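You operate a simulated robot arm through the tools that you are given. There is no shell and no other tool. Be economical: measure what you need, move in short steps, check, and stop when the job is done.

Carry out the task below with a simulated two-armed robot. There is one attempt and no reset: what you move stays moved.

Task
On the top of the steel bench, fold the blue cloth in half.

Only the result counts: the job must be done as asked and must still hold three seconds after the hand-in. Knocking over, shifting, dropping, spilling or breaking anything else fails it. Flat cloth is picked up by pressing the open fingertips on it (5 to 10 N) and closing them slowly along it; thin cloth reads only 2 to 8 mm in the jaws.

Robot
Two 7-joint arms with two-finger parallel grippers on one trunk, on a base that drives. Base frame: it is fixed to the floor where the robot stands at the start and does not move with it; the origin is under the middle of the robot, x ahead of it, y to its left, z up; the surface under the hand at the start is at about z = 0.874. Lengths are in m, angles in rad, forces in N, time in s.
The left shoulder is at the start at [0.123, 0.174, 1.046], the right one opposite. With the tool pointing down near the work surface each hand reaches from about 0.34 to 0.76 m from the robot's upright axis, wherever it stands, measured 20 degrees to its own side. Places, roughly: top of the steel bench [0.6, -0.7, 0.9]. Payload 3.6 kg a hand.
Tool frame (each hand has its own): the origin (TCP) lies between the finger pads and is the grasp point; the fingertips stand 0.03 m ahead of it; z points along the fingers, y is the line along which they close. Largest opening 0.11 m; finger width 0.02, thickness 0.01; the body of the gripper, 0.048 by 0.112 m, starts 0.055 m behind the TCP.
Orientation is told as [roll, pitch, yaw] about the base's x, y, z axes, in that order, counted from this pose: with the fingers straight down and closing along the base's y, the tool's x points along the base's -x, its y along +y and its z along -z.

Tools
- The arms move only by the tool drive_tool. It takes "left_increments", "right_increments" or both (then of equal length, played together; a hand with none holds still); each is a list of rows, each a list of 3 entries, a list of its own where there are three numbers: the shift along the tool's x, y, z in m, then the turn, a rotation vector about the tool's x, y, z in rad, then the finger opening in m, from 0 to 0.11. In form: [[[dx, dy, dz], [wx, wy, wz], jaw], ...]. A call has 1 to 12 rows; each row shifts and turns the commanded pose from where the row before left it, along the tool's axes as they then stand. Each row takes 0.2 s and may step no farther than 0.05 m and 0.15 rad from the row before; otherwise, or with a gripper value out of range, the whole call is refused. Where a pose cannot be reached the arm comes as near as it can. A force on the tool above 40 N (or 10 N above the force at the start of the call, whichever is more), or a blocked arm, ends the call early, and 0.2 s more pass. Each finger travels about 0.153 m/s and halts on what it meets, pressing with about 22 N; the grip force reading is that of the motor and also rises with nothing between the fingers. The clock runs only during rows and for 0.2 s after the last one: add rows that do not move to give the fingers time. It gives the time, the measured TCP pose, the force on the tool (base axes), the opening and the grip force at its end, in the units of the frame above (readings bear some noise), with the torque about the TCP (base axes, N m) and any sound that the robot's microphone picked up, and new pictures: "show" is both (left out), scene, wrist or none (wrist: the cameras of the hands that moved).
- Cameras (640 x 400 px; columns grow to the right, rows downward): "scene" is now at [0.2205, -0.0071, 1.1971]; the picture's right is [-0.07, -1.00, 0.00], its down [-0.74, 0.05, -0.67] and it looks along [0.67, -0.04, -0.74] (base axes); focal length 214 px, centre (320, 200). "left" rides on the left gripper at [0.072, -0.017, -0.103] in its tool frame; the picture's right is [0.23, 0.97, 0.00], its down [-0.76, 0.18, -0.62] and it looks along [-0.61, 0.14, 0.78] (tool axes); focal length 222 px, centre (320, 200). "right" rides on the right gripper at [0.072, 0.017, -0.103] in its tool frame; the picture's right is [-0.23, 0.97, 0.00], its down [-0.76, -0.18, -0.62] and it looks along [-0.61, -0.14, 0.78] (tool axes); focal length 222 px, centre (320, 200). There is no depth. A picture from a camera that has moved, and an enlarged one, comes with that camera's place and axes in the base frame and with its lens.
- raise_lower(by): slides the trunk up (or, below 0, down) by that many m; the arms and the scene camera ride with it, the base frame stays. It gives what a move gives, with no picture.
- drive_base(legs): drives the robot by 1 to 6 legs, each [ahead, left, turn to the left] in m, m and rad, along the robot's own axes; the way and the turn of a leg run together, so that a leg with both is an arc; at most 1.5 m and 3.142 rad a leg. The arms and the cameras ride along, it lands a little off, and it stops where it bumps. It gives what a move gives, and a new picture of the scene camera.
- pan_tilt(pan, tilt): turns the head with the scene camera to pan (to the left, within 1.501 rad either way) and tilt (down, from -0.506 to 1.204), counted from straight ahead of the robot. It gives what a move gives, and a new picture of the scene camera.
- enlarge(camera, box): a new picture of the part [left, top, right, bottom] of that camera's present view, enlarged. No time passes.
- hand_in(): hands the job in; it is judged then, once.

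Go step by step. Nothing tells you exact positions but the pictures and the camera data: compare them with the known pose of the tool, close in by small moves and look again before you grip or let go. The budget is 120 turns and 260 pictures, counting those below and the enlarged ones. Unless the task says otherwise, let go and move clear before handing in, and close with one line.

The tools are called after "Request:" as name(argument=value, ...) on one line, values as JSON. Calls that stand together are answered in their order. drive_tool: Moves the arms, as the interface text tells. Its arguments: {"type":"object","properties":{"left_increments":{"type":"array"},"right_increments":{"type":"array"},"show":{"type":"string","enum":["both","scene","wrist","none"]}},"required":[]} The other tools are called the same way: raise_lower (by) slides the trunk up or down; drive_base (legs) drives the base; pan_tilt (pan, tilt) turns the head that bears the scene camera; enlarge (camera, box) takes an enlarged picture of a part of a camera's view; hand_in () hands the job in.

At the start:

```text
clock: 0.0
left_ee_pos: [0.5168, 0.1876, 1.0741]
left_ee_rot: [-0.001, -0.003, 0.001]
left_force: [1.0, -0.1, -1.0]
left_wrist_torque: [0.01, 0.04, 0.01]
left_gripper_width: 0.1102
left_grip_force: 0.1
right_ee_pos: [0.402, -0.2472, 1.0253]
right_ee_rot: [0.0, -0.002, 0.0]
right_force: [-1.1, -0.4, 0.1]
right_wrist_torque: [0.0, 0.0, -0.02]
right_gripper_width: 0.11
right_grip_force: 0.0
trunk travel left (down, up): [-0.165, 0.598]
robot x, y, heading: [-0.0009, -0.0, 0.002]
head pan, tilt: [-0.066, 0.843]
```

scene: 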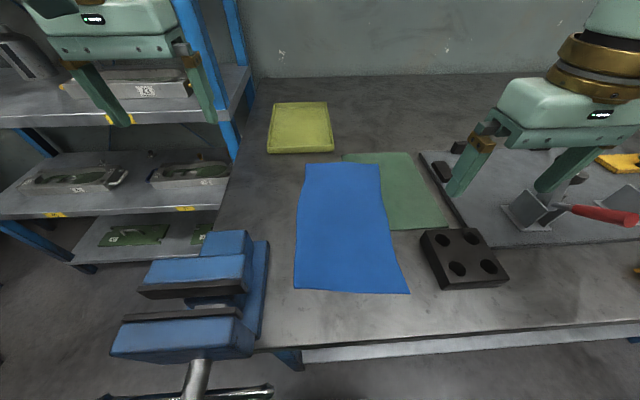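
right: 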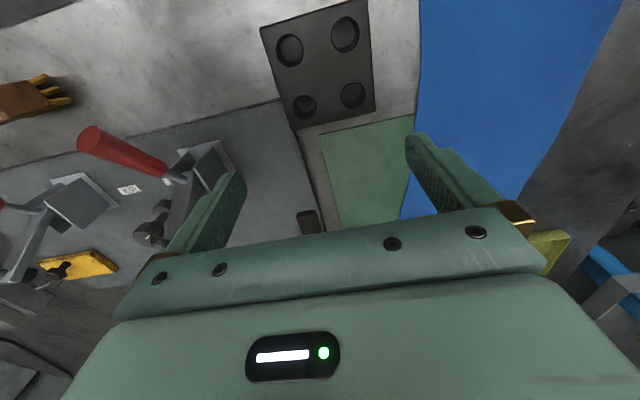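
left: 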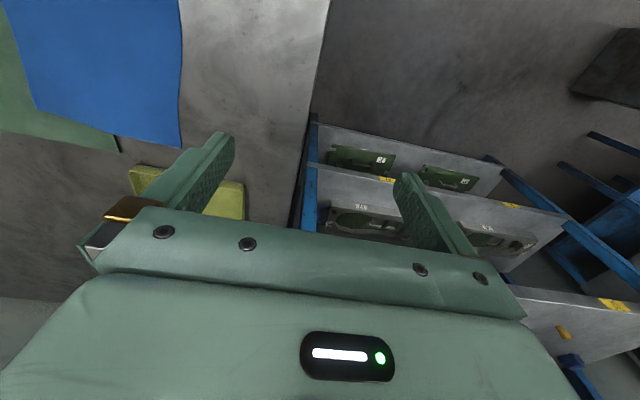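

The blue cloth lies at about x 0.33–0.63, y −0.16–0.02, with the vise just to the left of its near edge and a green cloth under its far right part. I will fold the near edge over the far edge, so I lift the hands a little and back the base off for reach.

Request:
drive_tool(left_increments=[[[0, 0, -0.04], [0, 0, 0], 0.11], [[0, 0, -0.03], [0, 0, 0], 0.11]], right_increments=[[[0, 0, -0.03], [0, 0, 0], 0.11], [[0, 0, -0.03], [0, 0, 0], 0.11]], show="none")

Request:
drive_base(legs=[[-0.11, 0, 0]])

Request:
enlarge(camera="scene", box=[100, 100, 500, 350])

```text
clock: 0.6
left_ee_pos: [0.5166, 0.1883, 1.0813]
left_ee_rot: [-0.001, -0.008, 0.0]
left_force: [-0.4, 0.2, 0.3]
left_wrist_torque: [-0.03, 0.01, 0.0]
left_gripper_width: 0.1099
left_grip_force: 0.0
left hand out of reach, approached as far as the arm can: row 1, 2
right_ee_pos: [0.4037, -0.2483, 1.085]
right_ee_rot: [0.0, -0.002, 0.0]
right_force: [0.0, 0.1, -0.4]
right_wrist_torque: [-0.02, -0.02, -0.03]
right_gripper_width: 0.1098
right_grip_force: 0.0
trunk travel left (down, up): [-0.165, 0.598]
robot x, y, heading: [0.0008, 0.0041, -0.001]
head pan, tilt: [-0.066, 0.843]
```

```text
clock: 1.8
left_ee_pos: [0.4133, 0.1863, 1.0812]
left_ee_rot: [-0.002, -0.008, 0.002]
left_force: [0.0, 0.9, 0.1]
left_wrist_torque: [-0.01, -0.03, 0.03]
left_gripper_width: 0.11
left_grip_force: 0.0
right_ee_pos: [0.3001, -0.2489, 1.0837]
right_ee_rot: [0.0, -0.001, 0.0]
right_force: [-0.4, 0.2, -0.3]
right_wrist_torque: [-0.04, -0.02, -0.01]
right_gripper_width: 0.1101
right_grip_force: 0.1
trunk travel left (down, up): [-0.165, 0.598]
robot x, y, heading: [-0.1066, -0.0019, -0.0]
head pan, tilt: [-0.066, 0.843]
camera scene: at [0.1168, -0.0073, 1.1967], right [-0.07, -1.0, 0.0], down [-0.74, 0.05, -0.67], along [0.66, -0.04, -0.75], focal length 214 px, centre (320, 200)
```

scene: 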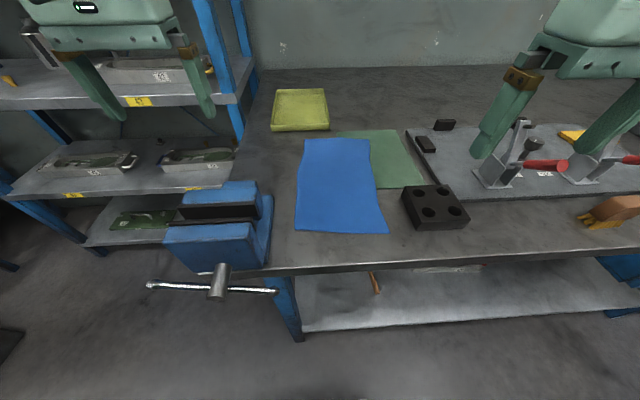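

```text
1.60 times, centred on (300, 225) of scene
camera zoom: at [0.1168, -0.0073, 1.1967], right [-0.07, -1.0, 0.0], down [-0.74, 0.05, -0.67], along [0.66, -0.04, -0.75], focal length 343 px, centre (352, 160)
```

zoom: 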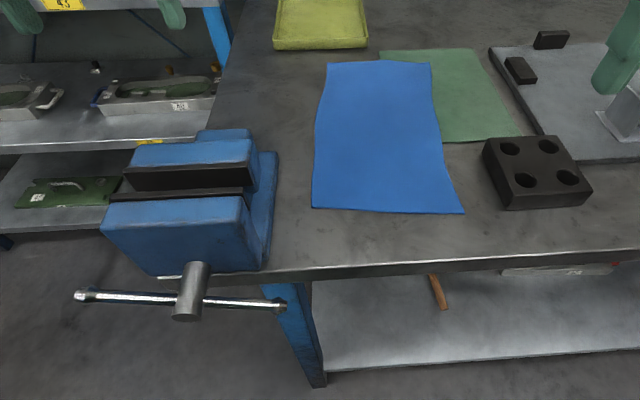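

The corners are at about (0.336, 0.022), (0.317, −0.144) near and (0.624, 0.001), (0.613, −0.173) far. I will drive forward slightly so both edges are in reach, then bring both hands above the near corners.

Request:
drive_base(legs=[[0.04, 0, 0]])

Request:
drive_tool(left_increments=[[[0.0214, -0.0382, 0.01], [0, 0, 0], 0.08], [[0.0214, -0.0382, 0.01], [0, 0, 0], 0.05], [[0.0214, -0.0382, 0.01], [0, 0, 0], 0.05], [[0.0214, -0.0382, 0.01], [0, 0, 0], 0.05], [[0.0214, -0.0382, 0.01], [0, 0, 0], 0.05]], right_increments=[[[0.001, 0.021, 0.01], [0, 0, 0], 0.08], [[0.001, 0.021, 0.01], [0, 0, 0], 0.05], [[0.001, 0.021, 0.01], [0, 0, 0], 0.05], [[0.001, 0.021, 0.01], [0, 0, 0], 0.05], [[0.001, 0.021, 0.01], [0, 0, 0], 0.05]])

```text
clock: 2.6
left_ee_pos: [0.4549, 0.1877, 1.0789]
left_ee_rot: [-0.003, -0.002, 0.002]
left_force: [0.8, -0.4, 0.3]
left_wrist_torque: [0.0, 0.01, -0.01]
left_gripper_width: 0.11
left_grip_force: 0.0
right_ee_pos: [0.3423, -0.2489, 1.0836]
right_ee_rot: [0.0, 0.003, -0.001]
right_force: [0.2, -0.8, 0.8]
right_wrist_torque: [-0.03, 0.04, -0.01]
right_gripper_width: 0.1099
right_grip_force: 0.1
trunk travel left (down, up): [-0.165, 0.598]
robot x, y, heading: [-0.0656, 0.0009, 0.004]
head pan, tilt: [-0.066, 0.843]
camera scene: at [0.1599, -0.0072, 1.1959], right [-0.06, -1.0, 0.0], down [-0.75, 0.05, -0.66], along [0.66, -0.04, -0.75], focal length 214 px, centre (320, 200)
```

scene: 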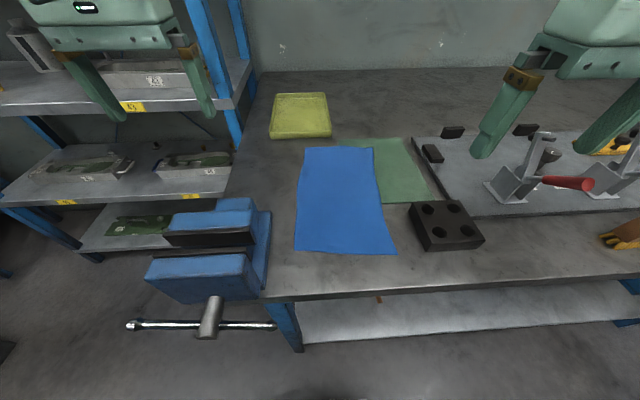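

```text
clock: 3.9
left_ee_pos: [0.3468, -0.0046, 1.0293]
left_ee_rot: [0.0, -0.005, 0.0]
left_force: [-0.5, -0.3, 0.1]
left_wrist_torque: [0.01, -0.01, 0.03]
left_gripper_width: 0.0503
left_grip_force: 0.0
right_ee_pos: [0.3348, -0.143, 1.0339]
right_ee_rot: [0.0, 0.002, 0.0]
right_force: [-0.1, -0.4, 0.3]
right_wrist_torque: [0.0, 0.01, 0.0]
right_gripper_width: 0.0501
right_grip_force: 0.1
trunk travel left (down, up): [-0.165, 0.598]
robot x, y, heading: [-0.0655, -0.0009, 0.001]
head pan, tilt: [-0.066, 0.843]
camera scene: at [0.158, -0.0078, 1.1964], right [-0.07, -1.0, 0.0], down [-0.75, 0.05, -0.66], along [0.66, -0.04, -0.75], focal length 214 px, centre (320, 200)
camera right: at [0.2612, -0.1257, 1.1373], right [0.23, 0.97, 0.0], down [0.76, -0.18, 0.62], along [0.61, -0.14, -0.78], focal length 222 px, centre (320, 200)
camera left: at [0.2755, -0.0219, 1.1323], right [-0.23, 0.97, 0.0], down [0.76, 0.18, 0.63], along [0.61, 0.14, -0.78], focal length 222 px, centre (320, 200)
```

scene: 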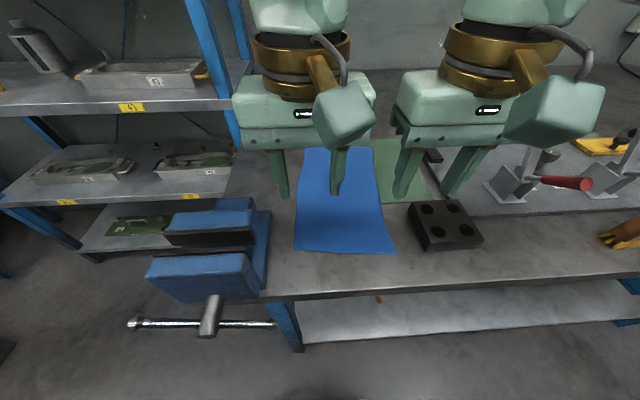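
right: 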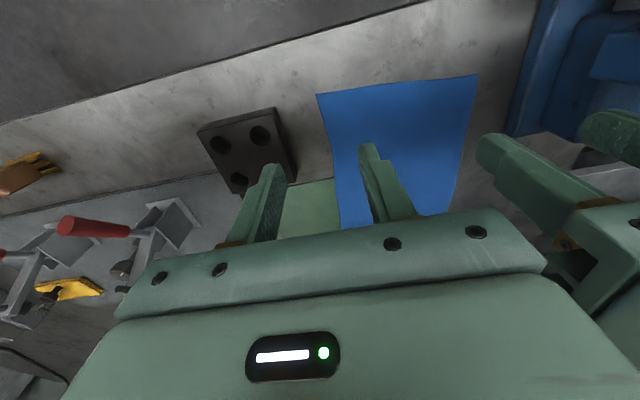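
left: 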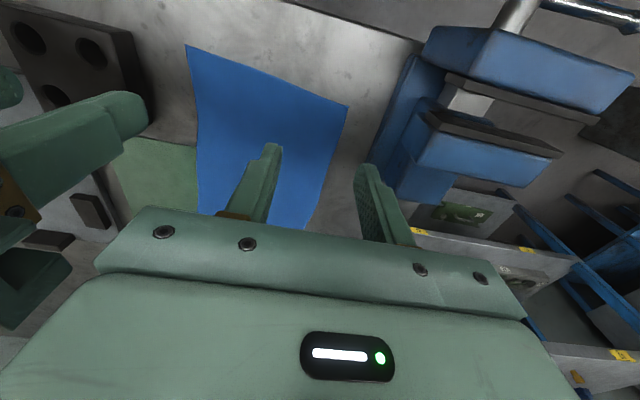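

The wrist views confirm the near corners at (0.338, 0.022) and (0.321, −0.143). I go down to just above the cloth with narrow jaws.

Request:
drive_tool(left_increments=[[[-0.001, 0.001, 0.026], [0, 0, 0], 0.025], [[-0.001, 0.001, 0.026], [0, 0, 0], 0.025], [0, 0, 0.025], [0, 0, 0.025]], right_increments=[[[0.001, 0.008, 0.026], [0, 0, 0], 0.025], [[0.001, 0.008, 0.026], [0, 0, 0], 0.025], [0, 0, 0.025], [0, 0, 0.025]], show="none")

```text
refused: a shift or a turn must be a list of 3 entries
```

Retrying with the rows in the right form.

Request:
drive_tool(left_increments=[[[-0.001, 0.001, 0.026], [0, 0, 0], 0.025], [[-0.001, 0.001, 0.026], [0, 0, 0], 0.025], [[0, 0.001, 0.028], [0, 0, 0], 0.025], [[0, 0, 0.028], [0, 0, 0], 0.025]], right_increments=[[[0.001, 0.005, 0.026], [0, 0, 0], 0.025], [[0.001, 0.005, 0.026], [0, 0, 0], 0.025], [[0, 0.005, 0.03], [0, 0, 0], 0.025], [[0, 0, 0.03], [0, 0, 0], 0.025]])

```text
clock: 4.8
left_ee_pos: [0.352, -0.0018, 0.9231]
left_ee_rot: [-0.003, -0.005, 0.003]
left_force: [0.2, 0.4, 0.0]
left_wrist_torque: [0.01, -0.02, 0.0]
left_gripper_width: 0.0251
left_grip_force: 0.0
right_ee_pos: [0.3348, -0.1282, 0.9226]
right_ee_rot: [-0.002, 0.0, 0.001]
right_force: [0.7, 0.7, -0.3]
right_wrist_torque: [-0.04, -0.02, 0.01]
right_gripper_width: 0.0248
right_grip_force: 0.1
trunk travel left (down, up): [-0.165, 0.598]
robot x, y, heading: [-0.0699, -0.0004, -0.003]
head pan, tilt: [-0.066, 0.843]
camera scene: at [0.1584, -0.0074, 1.1963], right [-0.06, -1.0, 0.0], down [-0.75, 0.05, -0.66], along [0.66, -0.04, -0.75], focal length 214 px, centre (320, 200)
camera right: at [0.2616, -0.111, 1.0261], right [0.23, 0.97, 0.0], down [0.76, -0.18, 0.62], along [0.61, -0.14, -0.78], focal length 222 px, centre (320, 200)
camera left: at [0.28, -0.0185, 1.0256], right [-0.23, 0.97, 0.0], down [0.76, 0.18, 0.63], along [0.61, 0.14, -0.78], focal length 222 px, centre (320, 200)
```

scene: 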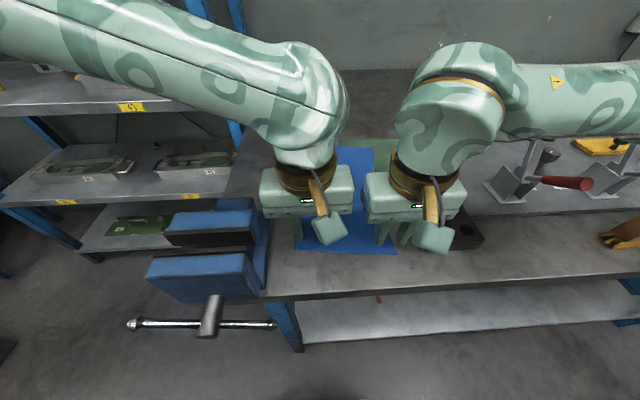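
right: 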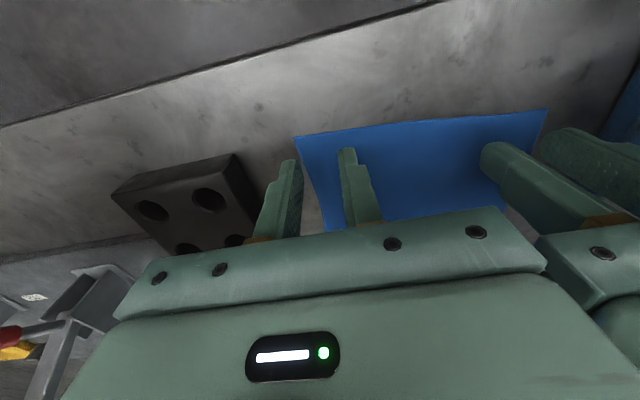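
left: 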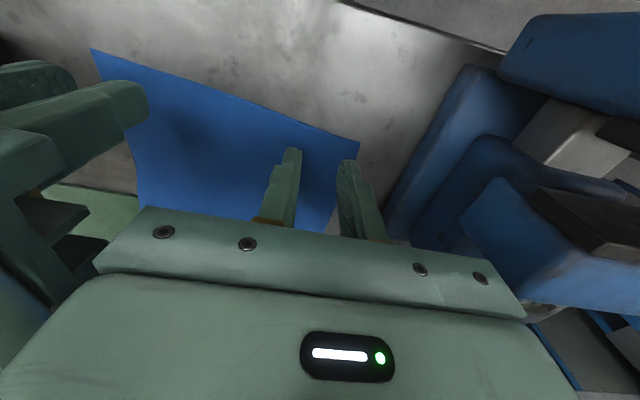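

Both hands are well placed over the corners; I move the right one 4 mm inward and go down to contact.

Request:
drive_tool(left_increments=[[[0.001, 0.0, 0.006], [0, 0, 0], 0.025], [[0.001, 0.0, 0.006], [0, 0, 0], 0.025], [[0, 0, 0.004], [0, 0, 0], 0.025], [[0, 0, 0.002], [0, 0, 0], 0.025], [[0, 0, 0.0], [0, 0, 0], 0.025]], right_increments=[[[0, 0.002, 0.006], [0, 0, 0], 0.025], [[0, 0.002, 0.006], [0, 0, 0], 0.025], [[0, 0, 0.004], [0, 0, 0], 0.025], [[0, 0, 0.002], [0, 0, 0], 0.025], [[0, 0, 0], [0, 0, 0], 0.025]], show="none")

```text
clock: 6.0
left_ee_pos: [0.3498, 0.0007, 0.9037]
left_ee_rot: [-0.002, -0.007, 0.001]
left_force: [0.2, 0.1, 0.5]
left_wrist_torque: [0.01, 0.01, -0.02]
left_gripper_width: 0.025
left_grip_force: 0.1
right_ee_pos: [0.3329, -0.1256, 0.9044]
right_ee_rot: [0.0, 0.001, -0.001]
right_force: [0.4, -0.8, 0.5]
right_wrist_torque: [0.03, 0.0, -0.03]
right_gripper_width: 0.025
right_grip_force: 0.2
trunk travel left (down, up): [-0.165, 0.598]
robot x, y, heading: [-0.0632, -0.0009, -0.002]
head pan, tilt: [-0.066, 0.843]
```

No contact yet; I press in 1 mm steps.

Request:
drive_tool(left_increments=[[[0, 0, 0.001], [0, 0, 0], 0.025], [[0, 0, 0.001], [0, 0, 0], 0.025], [[0, 0, 0], [0, 0, 0], 0.025]], right_increments=[[[0, 0, 0.001], [0, 0, 0], 0.025], [[0, 0, 0.001], [0, 0, 0], 0.025], [[0, 0, 0], [0, 0, 0], 0.025]], show="none")

```text
clock: 6.8
left_ee_pos: [0.3477, 0.0004, 0.9015]
left_ee_rot: [0.0, -0.007, 0.003]
left_force: [-0.2, 0.7, -0.5]
left_wrist_torque: [-0.02, 0.01, -0.01]
left_gripper_width: 0.0251
left_grip_force: 0.1
right_ee_pos: [0.3337, -0.1246, 0.9018]
right_ee_rot: [-0.001, -0.002, 0.0]
right_force: [-0.3, -0.2, 0.5]
right_wrist_torque: [0.01, -0.01, 0.01]
right_gripper_width: 0.025
right_grip_force: 0.2
trunk travel left (down, up): [-0.165, 0.598]
robot x, y, heading: [-0.0661, 0.0015, -0.003]
head pan, tilt: [-0.066, 0.843]
```

Request:
drive_tool(left_increments=[[[0, 0, 0.001], [0, 0, 0], 0.025], [[0, 0, 0.001], [0, 0, 0], 0.025], [[0, 0, 0], [0, 0, 0], 0.025]], right_increments=[[[0, 0, 0.001], [0, 0, 0], 0.025], [[0, 0, 0.001], [0, 0, 0], 0.025], [[0, 0, 0], [0, 0, 0], 0.025]], show="none")

```text
clock: 7.7
left_ee_pos: [0.3476, -0.0009, 0.9002]
left_ee_rot: [0.001, -0.012, 0.001]
left_force: [0.6, 2.2, 14.2]
left_wrist_torque: [0.08, 0.01, 0.02]
left_gripper_width: 0.025
left_grip_force: 0.1
right_ee_pos: [0.3315, -0.1237, 0.9005]
right_ee_rot: [0.002, -0.002, -0.002]
right_force: [3.5, -2.3, 25.9]
right_wrist_torque: [-0.09, -0.08, 0.01]
right_gripper_width: 0.0251
right_grip_force: 0.1
trunk travel left (down, up): [-0.165, 0.598]
robot x, y, heading: [-0.0632, 0.0023, 0.002]
head pan, tilt: [-0.066, 0.843]
```

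Contact is a little too hard (14 and 26 N), so I ease off by fractions of a millimetre.

Request:
drive_tool(left_increments=[[[0, 0, -0.0003], [0, 0, 0], 0.025], [[0, 0, 0], [0, 0, 0], 0.025]], right_increments=[[[0, 0, -0.0007], [0, 0, 0], 0.025], [[0, 0, 0], [0, 0, 0], 0.025]], show="none")

```text
clock: 8.2
left_ee_pos: [0.3465, -0.0009, 0.9013]
left_ee_rot: [-0.003, -0.01, 0.003]
left_force: [2.0, 1.8, 18.5]
left_wrist_torque: [0.17, -0.01, -0.02]
left_gripper_width: 0.0249
left_grip_force: 0.2
right_ee_pos: [0.3323, -0.1229, 0.9019]
right_ee_rot: [0.001, -0.002, 0.001]
right_force: [2.4, 0.9, 22.5]
right_wrist_torque: [0.06, -0.05, 0.01]
right_gripper_width: 0.025
right_grip_force: 0.1
trunk travel left (down, up): [-0.165, 0.598]
robot x, y, heading: [-0.0641, 0.0009, 0.003]
head pan, tilt: [-0.066, 0.843]
```

Request:
drive_tool(left_increments=[[[0, 0, -0.0007], [0, 0, 0], 0.025], [[0, 0, 0], [0, 0, 0], 0.025]], right_increments=[[[0, 0, -0.0007], [0, 0, 0], 0.025], [[0, 0, 0], [0, 0, 0], 0.025]], show="none")

```text
clock: 8.8
left_ee_pos: [0.3465, -0.0003, 0.9014]
left_ee_rot: [-0.002, -0.006, 0.001]
left_force: [0.7, 3.7, 24.2]
left_wrist_torque: [0.17, 0.06, -0.03]
left_gripper_width: 0.025
left_grip_force: 0.2
right_ee_pos: [0.3313, -0.1239, 0.9017]
right_ee_rot: [-0.003, 0.002, 0.001]
right_force: [0.5, 0.0, 2.3]
right_wrist_torque: [0.04, 0.03, -0.02]
right_gripper_width: 0.025
right_grip_force: 0.0
trunk travel left (down, up): [-0.165, 0.598]
robot x, y, heading: [-0.0675, 0.0002, 0.002]
head pan, tilt: [-0.066, 0.843]
```

Request:
drive_tool(left_increments=[[[0, 0, -0.0008], [0, 0, 0], 0.025], [[0, 0, 0], [0, 0, 0], 0.025], [[0, 0, 0], [0, 0, 0], 0.025]], right_increments=[[[0, 0, 0.0003], [0, 0, 0], 0.025], [[0, 0, 0], [0, 0, 0], 0.025], [[0, 0, 0], [0, 0, 0], 0.025]], show="none")

```text
clock: 9.7
left_ee_pos: [0.3478, -0.0013, 0.9012]
left_ee_rot: [-0.002, -0.007, 0.001]
left_force: [-2.4, 1.3, 10.6]
left_wrist_torque: [0.05, 0.08, 0.0]
left_gripper_width: 0.025
left_grip_force: 0.0
right_ee_pos: [0.3318, -0.1242, 0.9019]
right_ee_rot: [-0.002, 0.0, 0.001]
right_force: [-0.4, 0.9, 5.6]
right_wrist_torque: [0.02, 0.02, -0.01]
right_gripper_width: 0.025
right_grip_force: 0.1
trunk travel left (down, up): [-0.165, 0.598]
robot x, y, heading: [-0.0668, 0.0017, 0.001]
head pan, tilt: [-0.066, 0.843]
```

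Forces are now about 11 and 6 N, so I close both jaws slowly.

Request:
drive_tool(left_increments=[[[0, 0, -0.0001], [0, 0, 0], 0.022], [[0, 0, 0], [0, 0, 0], 0.019], [[0, 0, 0], [0, 0, 0], 0.016], [[0, 0, 0], [0, 0, 0], 0.013], [[0, 0, 0], [0, 0, 0], 0.01], [[0, 0, 0], [0, 0, 0], 0.007], [[0, 0, 0], [0, 0, 0], 0.004], [[0, 0, 0], [0, 0, 0], 0.002], [[0, 0, 0], [0, 0, 0], 0.0], [[0, 0, 0], [0, 0, 0], 0.0]], right_increments=[[[0, 0, 0.0001], [0, 0, 0], 0.022], [[0, 0, 0], [0, 0, 0], 0.019], [[0, 0, 0], [0, 0, 0], 0.016], [[0, 0, 0], [0, 0, 0], 0.013], [[0, 0, 0], [0, 0, 0], 0.01], [[0, 0, 0], [0, 0, 0], 0.007], [[0, 0, 0], [0, 0, 0], 0.004], [[0, 0, 0], [0, 0, 0], 0.002], [[0, 0, 0], [0, 0, 0], 0.0], [[0, 0, 0], [0, 0, 0], 0.0]])

```text
clock: 11.8
left_ee_pos: [0.3484, -0.0016, 0.9019]
left_ee_rot: [-0.001, -0.007, 0.002]
left_force: [-0.3, 0.3, 4.5]
left_wrist_torque: [0.01, 0.03, 0.01]
left_gripper_width: 0.0
left_grip_force: 21.9
right_ee_pos: [0.3322, -0.1259, 0.9]
right_ee_rot: [0.0, -0.001, -0.001]
right_force: [0.3, 0.3, 11.1]
right_wrist_torque: [0.04, -0.02, 0.0]
right_gripper_width: 0.0023
right_grip_force: 21.7
trunk travel left (down, up): [-0.165, 0.598]
robot x, y, heading: [-0.064, -0.0013, -0.001]
head pan, tilt: [-0.066, 0.843]
camera scene: at [0.1571, -0.007, 1.1967], right [-0.06, -1.0, 0.0], down [-0.74, 0.05, -0.67], along [0.66, -0.04, -0.75], focal length 214 px, centre (320, 200)
camera right: at [0.2594, -0.1073, 1.0055], right [0.23, 0.97, 0.0], down [0.76, -0.18, 0.62], along [0.61, -0.14, -0.78], focal length 222 px, centre (320, 200)
camera left: at [0.2761, -0.0175, 1.0051], right [-0.23, 0.97, 0.0], down [0.76, 0.18, 0.63], along [0.61, 0.14, -0.78], focal length 222 px, centre (320, 200)
```

scene: 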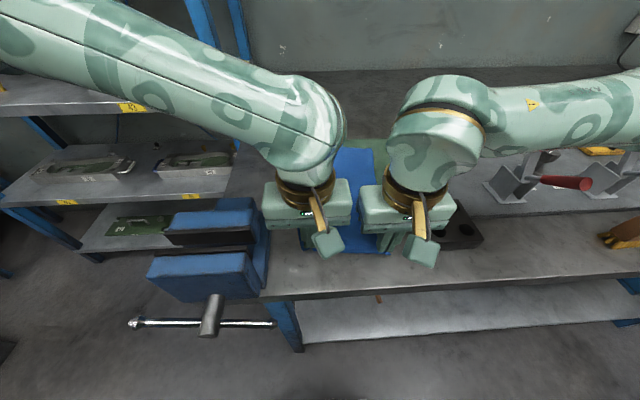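
right: 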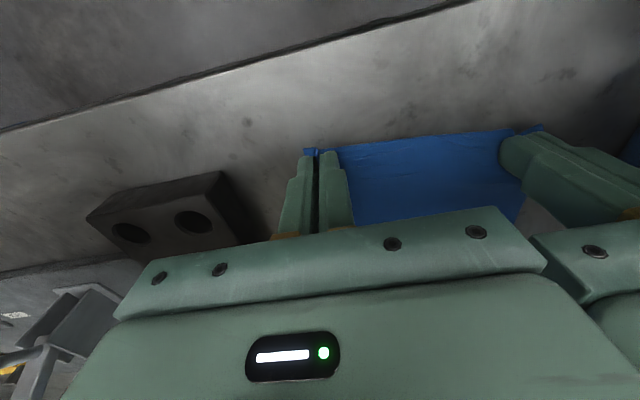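
left: 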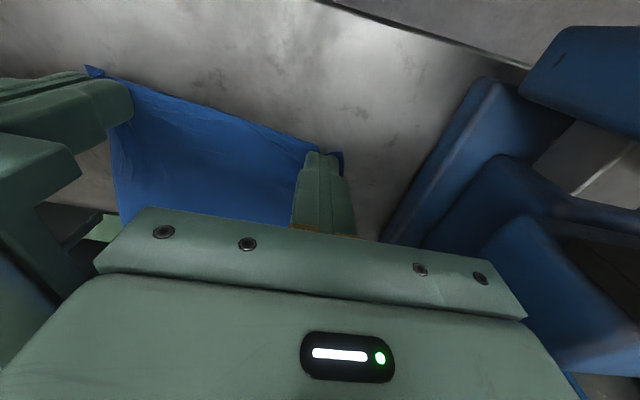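

The right hand holds cloth (2.3 mm) but the left jaw closed on nothing. I reopen the left, press again and repeat, holding the right still.

Request:
drive_tool(left_increments=[[[0, 0, -0.001], [0, 0, 0], 0.015], [[0, 0, 0], [0, 0, 0], 0.03], [[0, 0, 0.001], [0, 0, 0], 0.03], [[0, 0, 0.0004], [0, 0, 0], 0.03], [[0, 0, 0], [0, 0, 0], 0.03]], show="wrist")

```text
clock: 13.1
left_ee_pos: [0.3475, -0.0006, 0.9025]
left_ee_rot: [-0.002, -0.008, 0.002]
left_force: [-0.6, -0.8, 4.5]
left_wrist_torque: [-0.11, 0.08, -0.01]
left_gripper_width: 0.0301
left_grip_force: 0.3
right_ee_pos: [0.3328, -0.1249, 0.9029]
right_ee_rot: [0.002, -0.001, 0.002]
right_force: [0.9, 0.3, 10.7]
right_wrist_torque: [0.01, -0.01, 0.0]
right_gripper_width: 0.0024
right_grip_force: 21.3
trunk travel left (down, up): [-0.165, 0.598]
robot x, y, heading: [-0.0654, -0.0023, 0.002]
head pan, tilt: [-0.066, 0.843]
camera left: at [0.2762, -0.0172, 1.0047], right [-0.23, 0.97, 0.0], down [0.76, 0.18, 0.63], along [0.61, 0.14, -0.78], focal length 222 px, centre (320, 200)
```

left: 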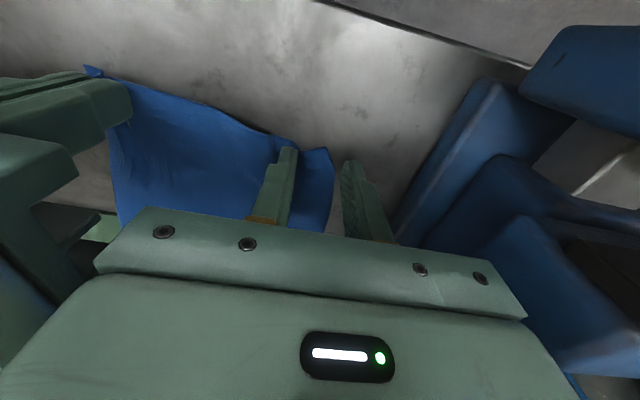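

The cloth's left corner has been drawn in to about y = 0.003, so the outer finger now stands off the cloth. I lift the right hand slightly and lean it away for room, then move the left inward onto the cloth.

Request:
drive_tool(left_increments=[[[0, 0, -0.006], [0, 0, 0], 0.026], [[0, 0, 0], [0, 0, 0], 0.026], [[0, 0, 0], [0, 0, 0], 0.026], [[0, -0.008, 0], [0, 0, 0], 0.026], [[0, -0.008, 0], [0, 0, 0], 0.026], [[0, 0, 0], [0, 0, 0], 0.026]], right_increments=[[[0, 0, -0.01], [0, 0, 0], 0], [[0, 0, -0.005], [-0.15, 0, 0], 0], [[0, 0, 0], [-0.15, 0, 0], 0], [[0, 0, 0], [0, 0, 0], 0], [[0, 0, 0], [0, 0, 0], 0], [[0, 0, 0], [0, 0, 0], 0]])

```text
clock: 14.4
left_ee_pos: [0.3504, -0.0175, 0.9066]
left_ee_rot: [-0.002, -0.007, 0.003]
left_force: [0.5, 0.9, 1.2]
left_wrist_torque: [-0.03, -0.01, -0.02]
left_gripper_width: 0.0259
left_grip_force: 0.1
right_ee_pos: [0.3337, -0.1242, 0.9163]
right_ee_rot: [0.299, 0.001, 0.0]
right_force: [-0.7, 1.0, 0.0]
right_wrist_torque: [-0.04, 0.01, 0.02]
right_gripper_width: 0.0022
right_grip_force: 22.1
trunk travel left (down, up): [-0.165, 0.598]
robot x, y, heading: [-0.0631, -0.0004, -0.001]
head pan, tilt: [-0.066, 0.843]
camera scene: at [0.1579, -0.0072, 1.1964], right [-0.06, -1.0, 0.0], down [-0.75, 0.05, -0.67], along [0.66, -0.04, -0.75], focal length 214 px, centre (320, 200)
camera right: at [0.2602, -0.1386, 1.0201], right [0.23, 0.93, 0.29], down [0.76, -0.35, 0.54], along [0.61, 0.1, -0.79], focal length 222 px, centre (320, 200)
camera left: at [0.2786, -0.0336, 1.0107], right [-0.23, 0.97, 0.0], down [0.76, 0.18, 0.63], along [0.61, 0.14, -0.78], focal length 222 px, centre (320, 200)
```

scene: 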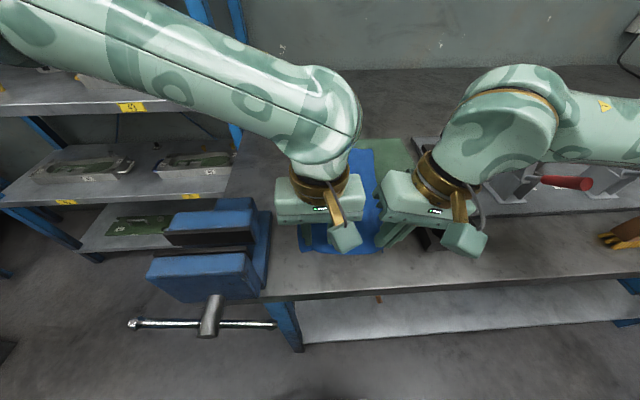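
right: 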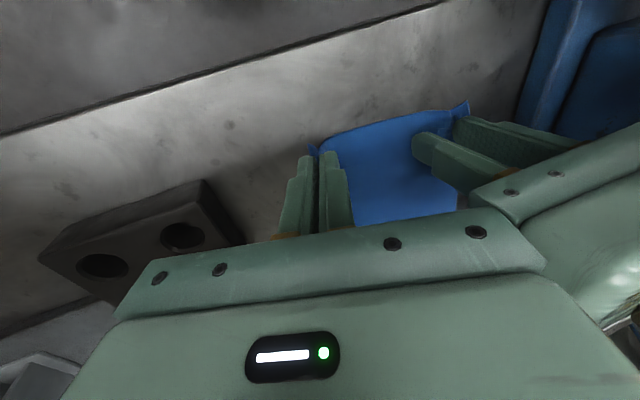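
left: 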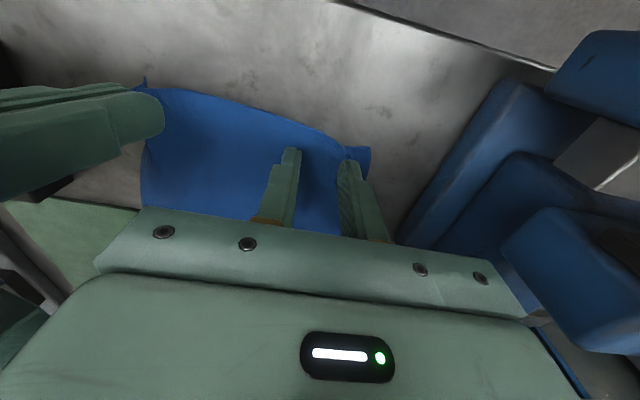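

The left fingers now both stand over cloth; I press down again.

Request:
drive_tool(left_increments=[[[0, 0, 0.003], [0, 0, 0], 0.026], [[0, 0, 0.002], [0, 0, 0], 0.026], [[0, 0, 0.001], [0, 0, 0], 0.026], [[0, 0, 0], [0, 0, 0], 0.026]], show="none")

```text
clock: 15.4
left_ee_pos: [0.3494, -0.0169, 0.9021]
left_ee_rot: [-0.001, -0.006, 0.001]
left_force: [-0.6, 0.6, -0.5]
left_wrist_torque: [0.02, 0.02, 0.03]
left_gripper_width: 0.0259
left_grip_force: 0.1
right_ee_pos: [0.3338, -0.1249, 0.9156]
right_ee_rot: [0.3, 0.0, 0.0]
right_force: [-0.2, 0.7, 0.7]
right_wrist_torque: [-0.02, -0.02, 0.01]
right_gripper_width: 0.0022
right_grip_force: 21.9
trunk travel left (down, up): [-0.165, 0.598]
robot x, y, heading: [-0.0699, 0.0004, -0.001]
head pan, tilt: [-0.066, 0.843]
```

Request:
drive_tool(left_increments=[[[0, 0, 0.0007], [0, 0, 0], 0.026], [[0, 0, 0], [0, 0, 0], 0.026], [[0, 0, 0], [0, 0, 0], 0.026]], show="none")

```text
clock: 16.2
left_ee_pos: [0.3505, -0.0156, 0.9018]
left_ee_rot: [-0.002, -0.007, 0.001]
left_force: [0.4, -0.4, 2.2]
left_wrist_torque: [0.04, 0.02, -0.03]
left_gripper_width: 0.0258
left_grip_force: 0.0
right_ee_pos: [0.3337, -0.1235, 0.916]
right_ee_rot: [0.298, 0.001, -0.001]
right_force: [0.5, 0.0, 0.2]
right_wrist_torque: [-0.09, 0.0, -0.04]
right_gripper_width: 0.0023
right_grip_force: 22.2
trunk travel left (down, up): [-0.165, 0.598]
robot x, y, heading: [-0.0667, -0.0023, 0.003]
head pan, tilt: [-0.066, 0.843]
```

Request:
drive_tool(left_increments=[[[0, 0, 0.0004], [0, 0, 0], 0.026], [[0, 0, 0], [0, 0, 0], 0.026], [[0, 0, 0], [0, 0, 0], 0.026]], show="none")

```text
clock: 17.1
left_ee_pos: [0.348, -0.0167, 0.9005]
left_ee_rot: [-0.002, -0.007, 0.001]
left_force: [0.1, 0.5, 3.6]
left_wrist_torque: [0.04, 0.02, -0.06]
left_gripper_width: 0.0259
left_grip_force: 0.6
right_ee_pos: [0.3327, -0.1245, 0.9156]
right_ee_rot: [0.299, 0.0, 0.0]
right_force: [-0.1, 0.5, 0.6]
right_wrist_torque: [-0.02, -0.01, 0.03]
right_gripper_width: 0.0023
right_grip_force: 21.7
trunk travel left (down, up): [-0.165, 0.598]
robot x, y, heading: [-0.0642, -0.0015, -0.001]
head pan, tilt: [-0.066, 0.843]
```

Request:
drive_tool(left_increments=[[[0, 0, 0.0004], [0, 0, 0], 0.026], [[0, 0, 0], [0, 0, 0], 0.026], [[0, 0, 0], [0, 0, 0], 0.026]], show="none")

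```text
clock: 17.9
left_ee_pos: [0.3479, -0.0174, 0.902]
left_ee_rot: [-0.001, -0.006, 0.003]
left_force: [1.0, -1.0, 7.2]
left_wrist_torque: [0.06, 0.02, -0.06]
left_gripper_width: 0.0265
left_grip_force: 0.0
right_ee_pos: [0.3331, -0.1239, 0.9155]
right_ee_rot: [0.3, 0.0, -0.002]
right_force: [-0.1, 0.4, 0.6]
right_wrist_torque: [-0.02, -0.01, 0.02]
right_gripper_width: 0.0026
right_grip_force: 22.0
trunk travel left (down, up): [-0.165, 0.598]
robot x, y, heading: [-0.0646, -0.001, 0.0]
head pan, tilt: [-0.066, 0.843]
```

Left force is now 7 N; I close the left jaw slowly, keeping the pressure up.

Request:
drive_tool(left_increments=[[[0, 0, 0.0002], [0, 0, 0], 0.022], [[0, 0, 0], [0, 0, 0], 0.019], [[0, 0, 0], [0, 0, 0], 0.016], [[0, 0, 0], [0, 0, 0], 0.013], [[0, 0, 0.0001], [0, 0, 0], 0.01], [[0, 0, 0], [0, 0, 0], 0.007], [[0, 0, 0], [0, 0, 0], 0.004], [[0, 0, 0], [0, 0, 0], 0.002], [[0, 0, 0], [0, 0, 0], 0.0], [[0, 0, 0], [0, 0, 0], 0.0]], show="wrist")

```text
clock: 20.1
left_ee_pos: [0.3472, -0.0182, 0.9017]
left_ee_rot: [-0.002, -0.007, 0.0]
left_force: [1.9, 0.0, 24.3]
left_wrist_torque: [0.07, 0.12, 0.01]
left_gripper_width: 0.0025
left_grip_force: 21.6
right_ee_pos: [0.3307, -0.1242, 0.9161]
right_ee_rot: [0.298, 0.0, 0.0]
right_force: [0.4, 0.5, -1.2]
right_wrist_torque: [-0.03, -0.02, -0.02]
right_gripper_width: 0.0025
right_grip_force: 22.2
trunk travel left (down, up): [-0.165, 0.598]
robot x, y, heading: [-0.0643, 0.0051, -0.006]
head pan, tilt: [-0.066, 0.843]
camera left: at [0.2762, -0.0341, 1.0043], right [-0.23, 0.97, 0.0], down [0.76, 0.18, 0.63], along [0.61, 0.14, -0.78], focal length 222 px, centre (320, 200)
```

left: 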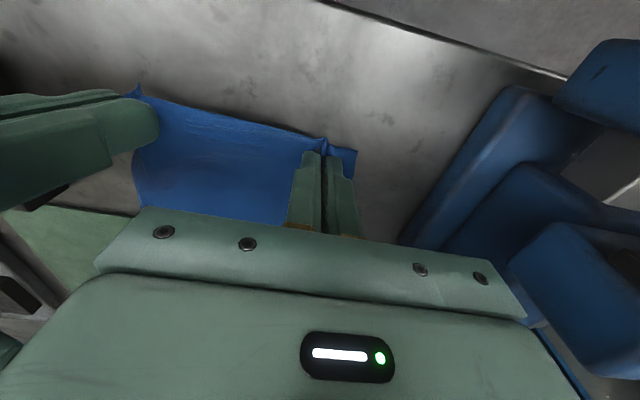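

Both hands hold the cloth now (2.5 mm each). I lift a little, spread slightly to tauten the edge, and check.

Request:
drive_tool(left_increments=[[[0, 0, -0.015], [0, 0, 0], 0], [[-0.005, 0.002, -0.02], [0, 0, 0], 0], [[-0.015, 0.002, -0.02], [0, 0, 0], 0], [[0, 0, 0], [0, 0, 0], 0]], right_increments=[[[0, 0, 0], [0, 0, 0], 0], [[-0.005, -0.008, -0.018], [0.0, 0, 0], 0], [[-0.015, -0.008, -0.018], [0, 0, 0], 0], [[0, 0, 0], [0, 0, 0], 0]])

```text
clock: 21.1
left_ee_pos: [0.3691, -0.0117, 0.9542]
left_ee_rot: [0.0, -0.006, 0.002]
left_force: [1.0, -0.4, 0.1]
left_wrist_torque: [0.03, 0.0, 0.01]
left_gripper_width: 0.0021
left_grip_force: 22.1
right_ee_pos: [0.354, -0.1519, 0.9458]
right_ee_rot: [0.299, 0.002, -0.001]
right_force: [0.0, 0.5, -0.8]
right_wrist_torque: [-0.02, -0.03, -0.03]
right_gripper_width: 0.0003
right_grip_force: 21.7
trunk travel left (down, up): [-0.165, 0.598]
robot x, y, heading: [-0.0692, -0.0005, 0.001]
head pan, tilt: [-0.066, 0.843]
camera scene: at [0.1578, -0.0073, 1.1965], right [-0.06, -1.0, 0.0], down [-0.75, 0.05, -0.67], along [0.66, -0.04, -0.75], focal length 214 px, centre (320, 200)
camera right: at [0.2807, -0.165, 1.0511], right [0.23, 0.93, 0.29], down [0.76, -0.35, 0.54], along [0.61, 0.1, -0.79], focal length 222 px, centre (320, 200)
camera left: at [0.2981, -0.0284, 1.0568], right [-0.23, 0.97, 0.0], down [0.76, 0.18, 0.63], along [0.61, 0.14, -0.78], focal length 222 px, centre (320, 200)
```

scene: 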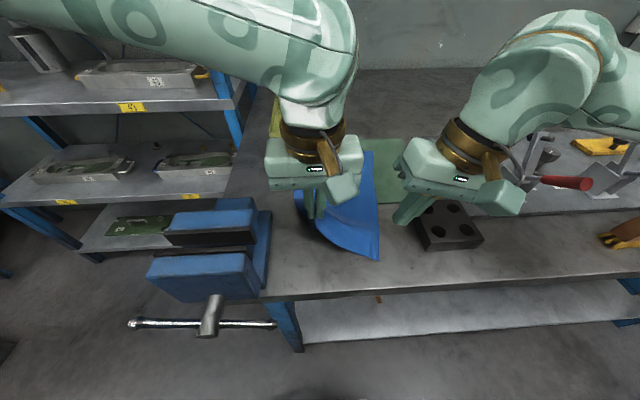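
right: 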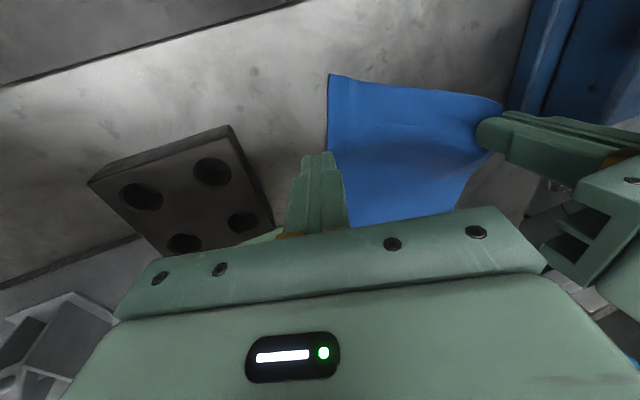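
left: 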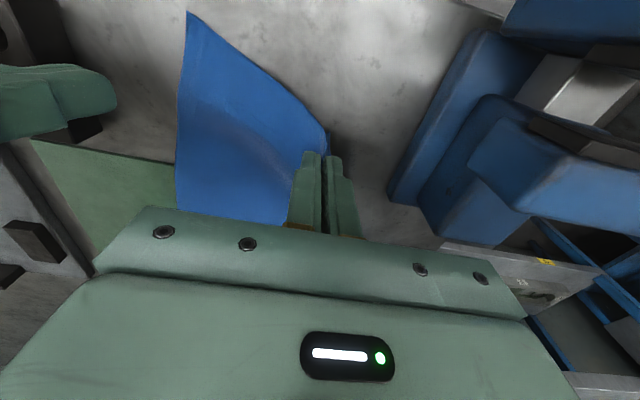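

The right grip slipped when I spread the hands; the left still holds. I lean the left hand outward (well above the vise) and set the right upright to grip its corner again.

Request:
drive_tool(left_increments=[[[0, 0, 0], [0.1, 0, 0], 0], [[0.01, 0.008, 0], [0.1, 0, 0], 0], [[0.005, 0.008, 0], [0.1, 0, 0], 0], [[0, 0, 0], [0, 0, 0], 0]], right_increments=[[[0, 0, -0.01], [0.1, 0, 0], 0.01], [[0, 0, 0], [0.1, 0, 0], 0.025], [[0, 0, 0], [0.1, 0, 0], 0.025], [[0, 0, 0], [0, 0, 0], 0.025]])

```text
clock: 22.1
left_ee_pos: [0.3518, 0.004, 0.9526]
left_ee_rot: [-0.302, -0.006, 0.003]
left_force: [0.6, 0.7, 0.5]
left_wrist_torque: [0.03, -0.05, -0.02]
left_gripper_width: 0.0021
left_grip_force: 22.6
right_ee_pos: [0.3547, -0.1544, 0.9558]
right_ee_rot: [-0.003, 0.001, -0.001]
right_force: [0.0, 0.0, 0.4]
right_wrist_torque: [0.01, -0.03, -0.02]
right_gripper_width: 0.0252
right_grip_force: 0.1
trunk travel left (down, up): [-0.165, 0.598]
robot x, y, heading: [-0.0639, 0.0021, -0.002]
head pan, tilt: [-0.066, 0.843]
camera scene: at [0.1579, -0.0078, 1.1965], right [-0.07, -1.0, 0.0], down [-0.75, 0.05, -0.67], along [0.66, -0.04, -0.75], focal length 214 px, centre (320, 200)
camera right: at [0.2815, -0.137, 1.0602], right [0.23, 0.97, 0.0], down [0.76, -0.18, 0.62], along [0.61, -0.14, -0.78], focal length 222 px, centre (320, 200)
camera left: at [0.281, 0.0185, 1.055], right [-0.23, 0.93, -0.29], down [0.76, 0.36, 0.55], along [0.61, -0.1, -0.78], focal length 222 px, centre (320, 200)
```

scene: 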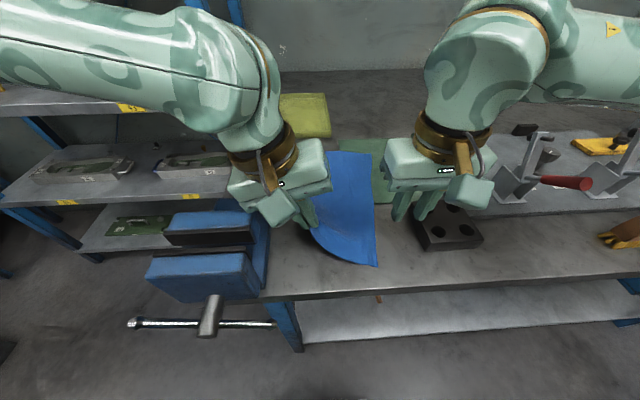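
right: 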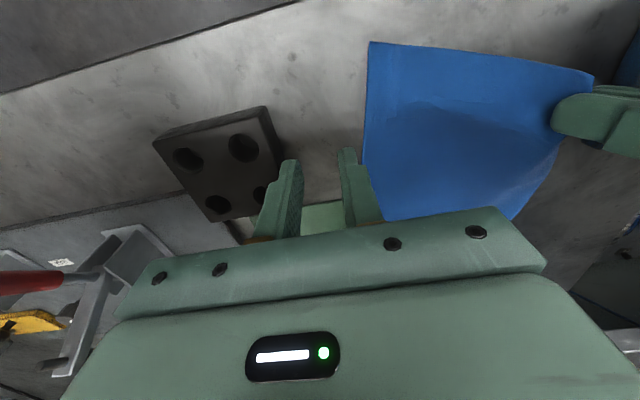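
left: 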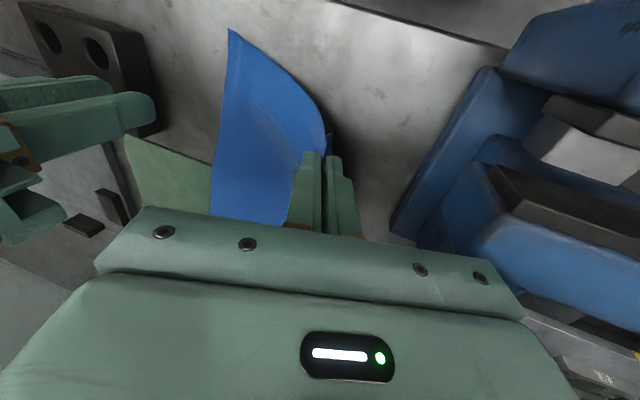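

The right corner lies flat at about (0.300, −0.107). I give the left a bit more lean and bring the right hand over that corner.

Request:
drive_tool(left_increments=[[[-0.004, 0.004, -0.002], [0.1, 0, 0], 0], [[-0.004, 0.004, -0.002], [0.06, 0, 0], 0], [[0, 0, 0], [0, 0, 0], 0], [[0, 0, 0], [0, 0, 0], 0]], right_increments=[[[0.014, 0.0, 0.0], [0, 0, 0], 0.022], [[0.014, 0.01, 0.005], [0, 0, 0], 0.022], [[0.01, 0.025, 0.015], [0, 0, 0], 0.022], [[0.002, 0.03, 0.015], [0, 0, 0], 0.022]])

```text
clock: 22.6
left_ee_pos: [0.3559, 0.0062, 0.9591]
left_ee_rot: [-0.437, -0.01, 0.004]
left_force: [-7.8, -6.4, 21.8]
left_wrist_torque: [1.91, 0.37, 0.81]
left_gripper_width: 0.0022
left_grip_force: 22.0
right_ee_pos: [0.3332, -0.1511, 0.9548]
right_ee_rot: [0.0, 0.001, 0.001]
right_force: [-0.8, 0.8, -0.1]
right_wrist_torque: [-0.04, 0.05, 0.0]
right_gripper_width: 0.0222
right_grip_force: 0.0
trunk travel left (down, up): [-0.165, 0.598]
robot x, y, heading: [-0.0632, 0.0003, -0.001]
head pan, tilt: [-0.066, 0.843]
stopped in row 2 (left hand): the force on the tool passed its limit at 45 N (the readings are from after the stop); the commanded pose is now the measured one
camera scene: at [0.1559, -0.0084, 1.1971], right [-0.07, -1.0, 0.0], down [-0.74, 0.05, -0.67], along [0.66, -0.04, -0.75], focal length 214 px, centre (320, 200)
camera right: at [0.2593, -0.1341, 1.0584], right [0.23, 0.97, 0.0], down [0.76, -0.18, 0.62], along [0.61, -0.14, -0.78], focal length 222 px, centre (320, 200)
camera left: at [0.2842, 0.0345, 1.0592], right [-0.23, 0.88, -0.41], down [0.76, 0.43, 0.5], along [0.62, -0.2, -0.76], focal length 222 px, centre (320, 200)
```

scene: 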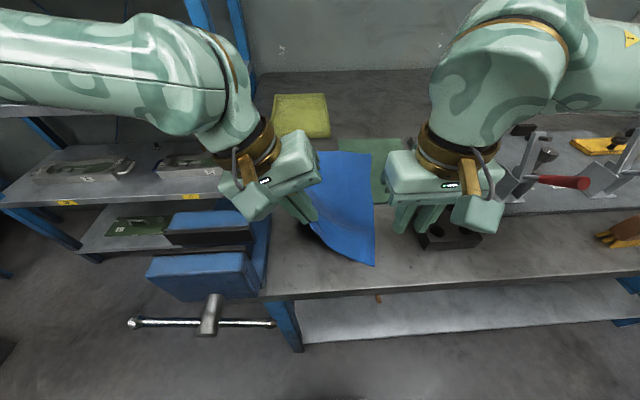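
right: 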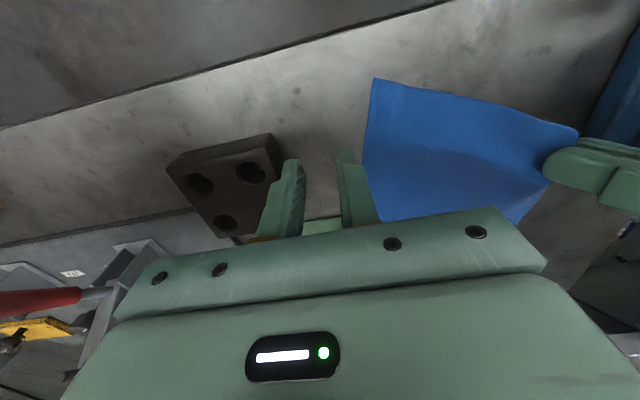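
left: 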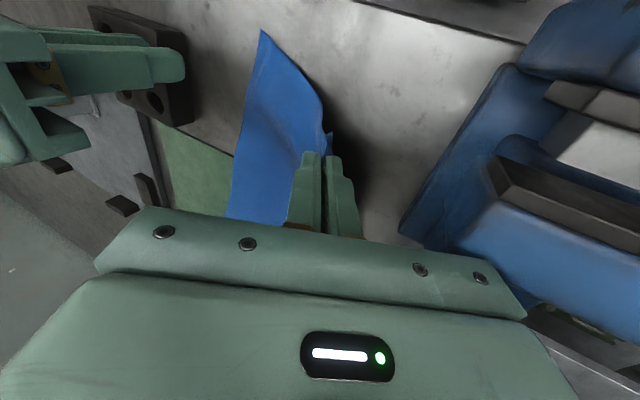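

The left hand touched the vise while leaning further; I lift it straight up and undo that lean.

Request:
drive_tool(left_increments=[[[0, -0.0085, -0.018], [0, 0, 0], 0], [[0, 0, 0], [-0.1, 0, 0], 0], [[0, 0, 0], [-0.06, 0, 0], 0], [[0, 0, 0], [0, 0, 0], 0]])

```text
clock: 23.6
left_ee_pos: [0.3595, 0.0087, 0.9774]
left_ee_rot: [-0.272, -0.006, 0.002]
left_force: [0.0, -0.5, -0.1]
left_wrist_torque: [0.01, 0.01, -0.03]
left_gripper_width: 0.0023
left_grip_force: 22.1
right_ee_pos: [0.3337, -0.1526, 0.9543]
right_ee_rot: [0.001, 0.001, 0.0]
right_force: [0.0, 0.3, -0.2]
right_wrist_torque: [0.01, -0.02, 0.01]
right_gripper_width: 0.0219
right_grip_force: 0.1
trunk travel left (down, up): [-0.165, 0.598]
robot x, y, heading: [-0.0677, -0.0022, -0.001]
head pan, tilt: [-0.066, 0.843]
camera scene: at [0.158, -0.0077, 1.1964], right [-0.07, -1.0, 0.0], down [-0.75, 0.05, -0.66], along [0.66, -0.04, -0.75], focal length 214 px, centre (320, 200)
camera left: at [0.2869, 0.0195, 1.0803], right [-0.23, 0.94, -0.26], down [0.76, 0.34, 0.56], along [0.61, -0.07, -0.79], focal length 222 px, centre (320, 200)
```

scene: 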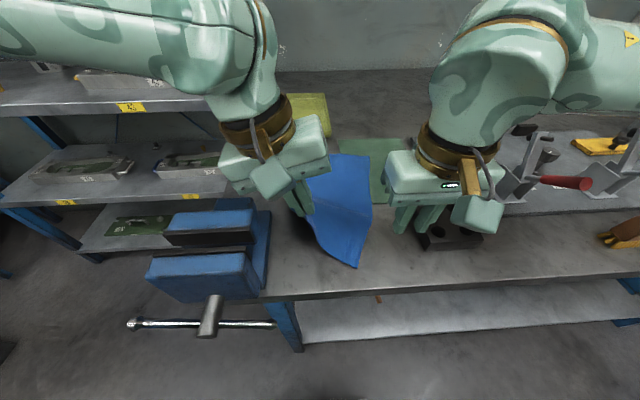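
left: 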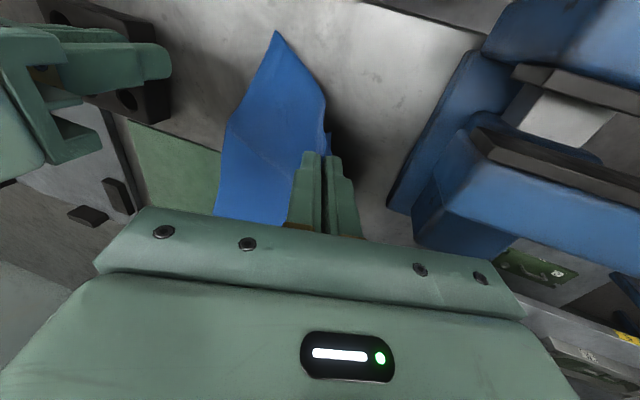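

The vise is unmoved. I set the left hand upright and carry its corner forward along the fold path, which gives the right hand free room at its own corner.

Request:
drive_tool(left_increments=[[[-0.02, 0, 0], [-0.135, 0, 0], 0], [[-0.02, 0, 0], [-0.135, 0, 0], 0], [[-0.025, 0, 0.005], [0, 0, 0], 0], [[-0.025, 0, 0.005], [0, 0, 0], 0], [[0, 0, 0], [0, 0, 0], 0]])

```text
clock: 24.8
left_ee_pos: [0.4479, 0.0071, 0.9663]
left_ee_rot: [-0.003, -0.008, 0.003]
left_force: [-1.0, 0.2, 0.3]
left_wrist_torque: [-0.01, -0.02, -0.02]
left_gripper_width: 0.0022
left_grip_force: 22.1
right_ee_pos: [0.3334, -0.1518, 0.9536]
right_ee_rot: [0.001, 0.0, -0.001]
right_force: [-0.2, 0.6, 0.3]
right_wrist_torque: [0.05, 0.0, 0.01]
right_gripper_width: 0.0221
right_grip_force: 0.1
trunk travel left (down, up): [-0.165, 0.598]
robot x, y, heading: [-0.064, 0.0016, 0.003]
head pan, tilt: [-0.066, 0.843]
camera scene: at [0.1577, -0.0077, 1.1965], right [-0.07, -1.0, 0.0], down [-0.75, 0.05, -0.67], along [0.66, -0.04, -0.75], focal length 214 px, centre (320, 200)
camera left: at [0.376, -0.0101, 1.0689], right [-0.23, 0.97, -0.01], down [0.76, 0.18, 0.63], along [0.61, 0.14, -0.78], focal length 222 px, centre (320, 200)
```

scene: 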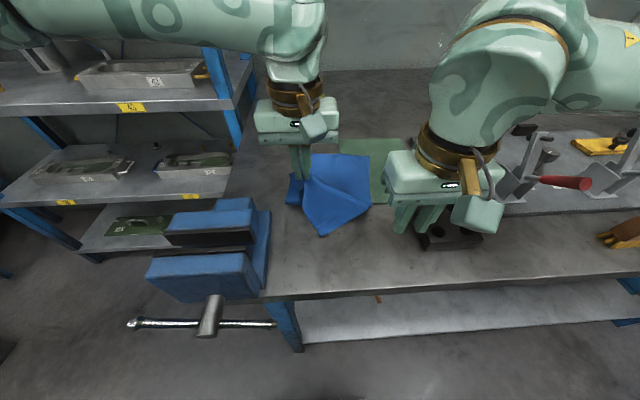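
left: 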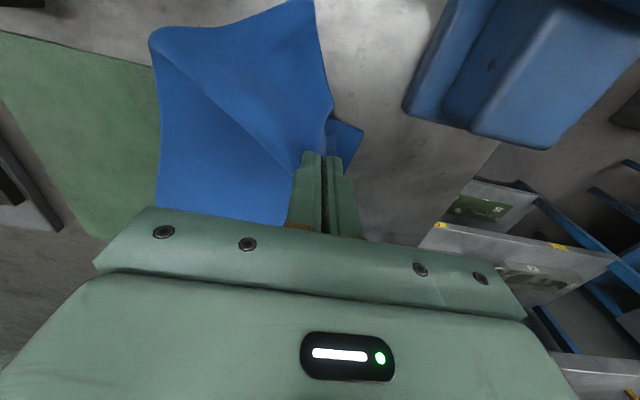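

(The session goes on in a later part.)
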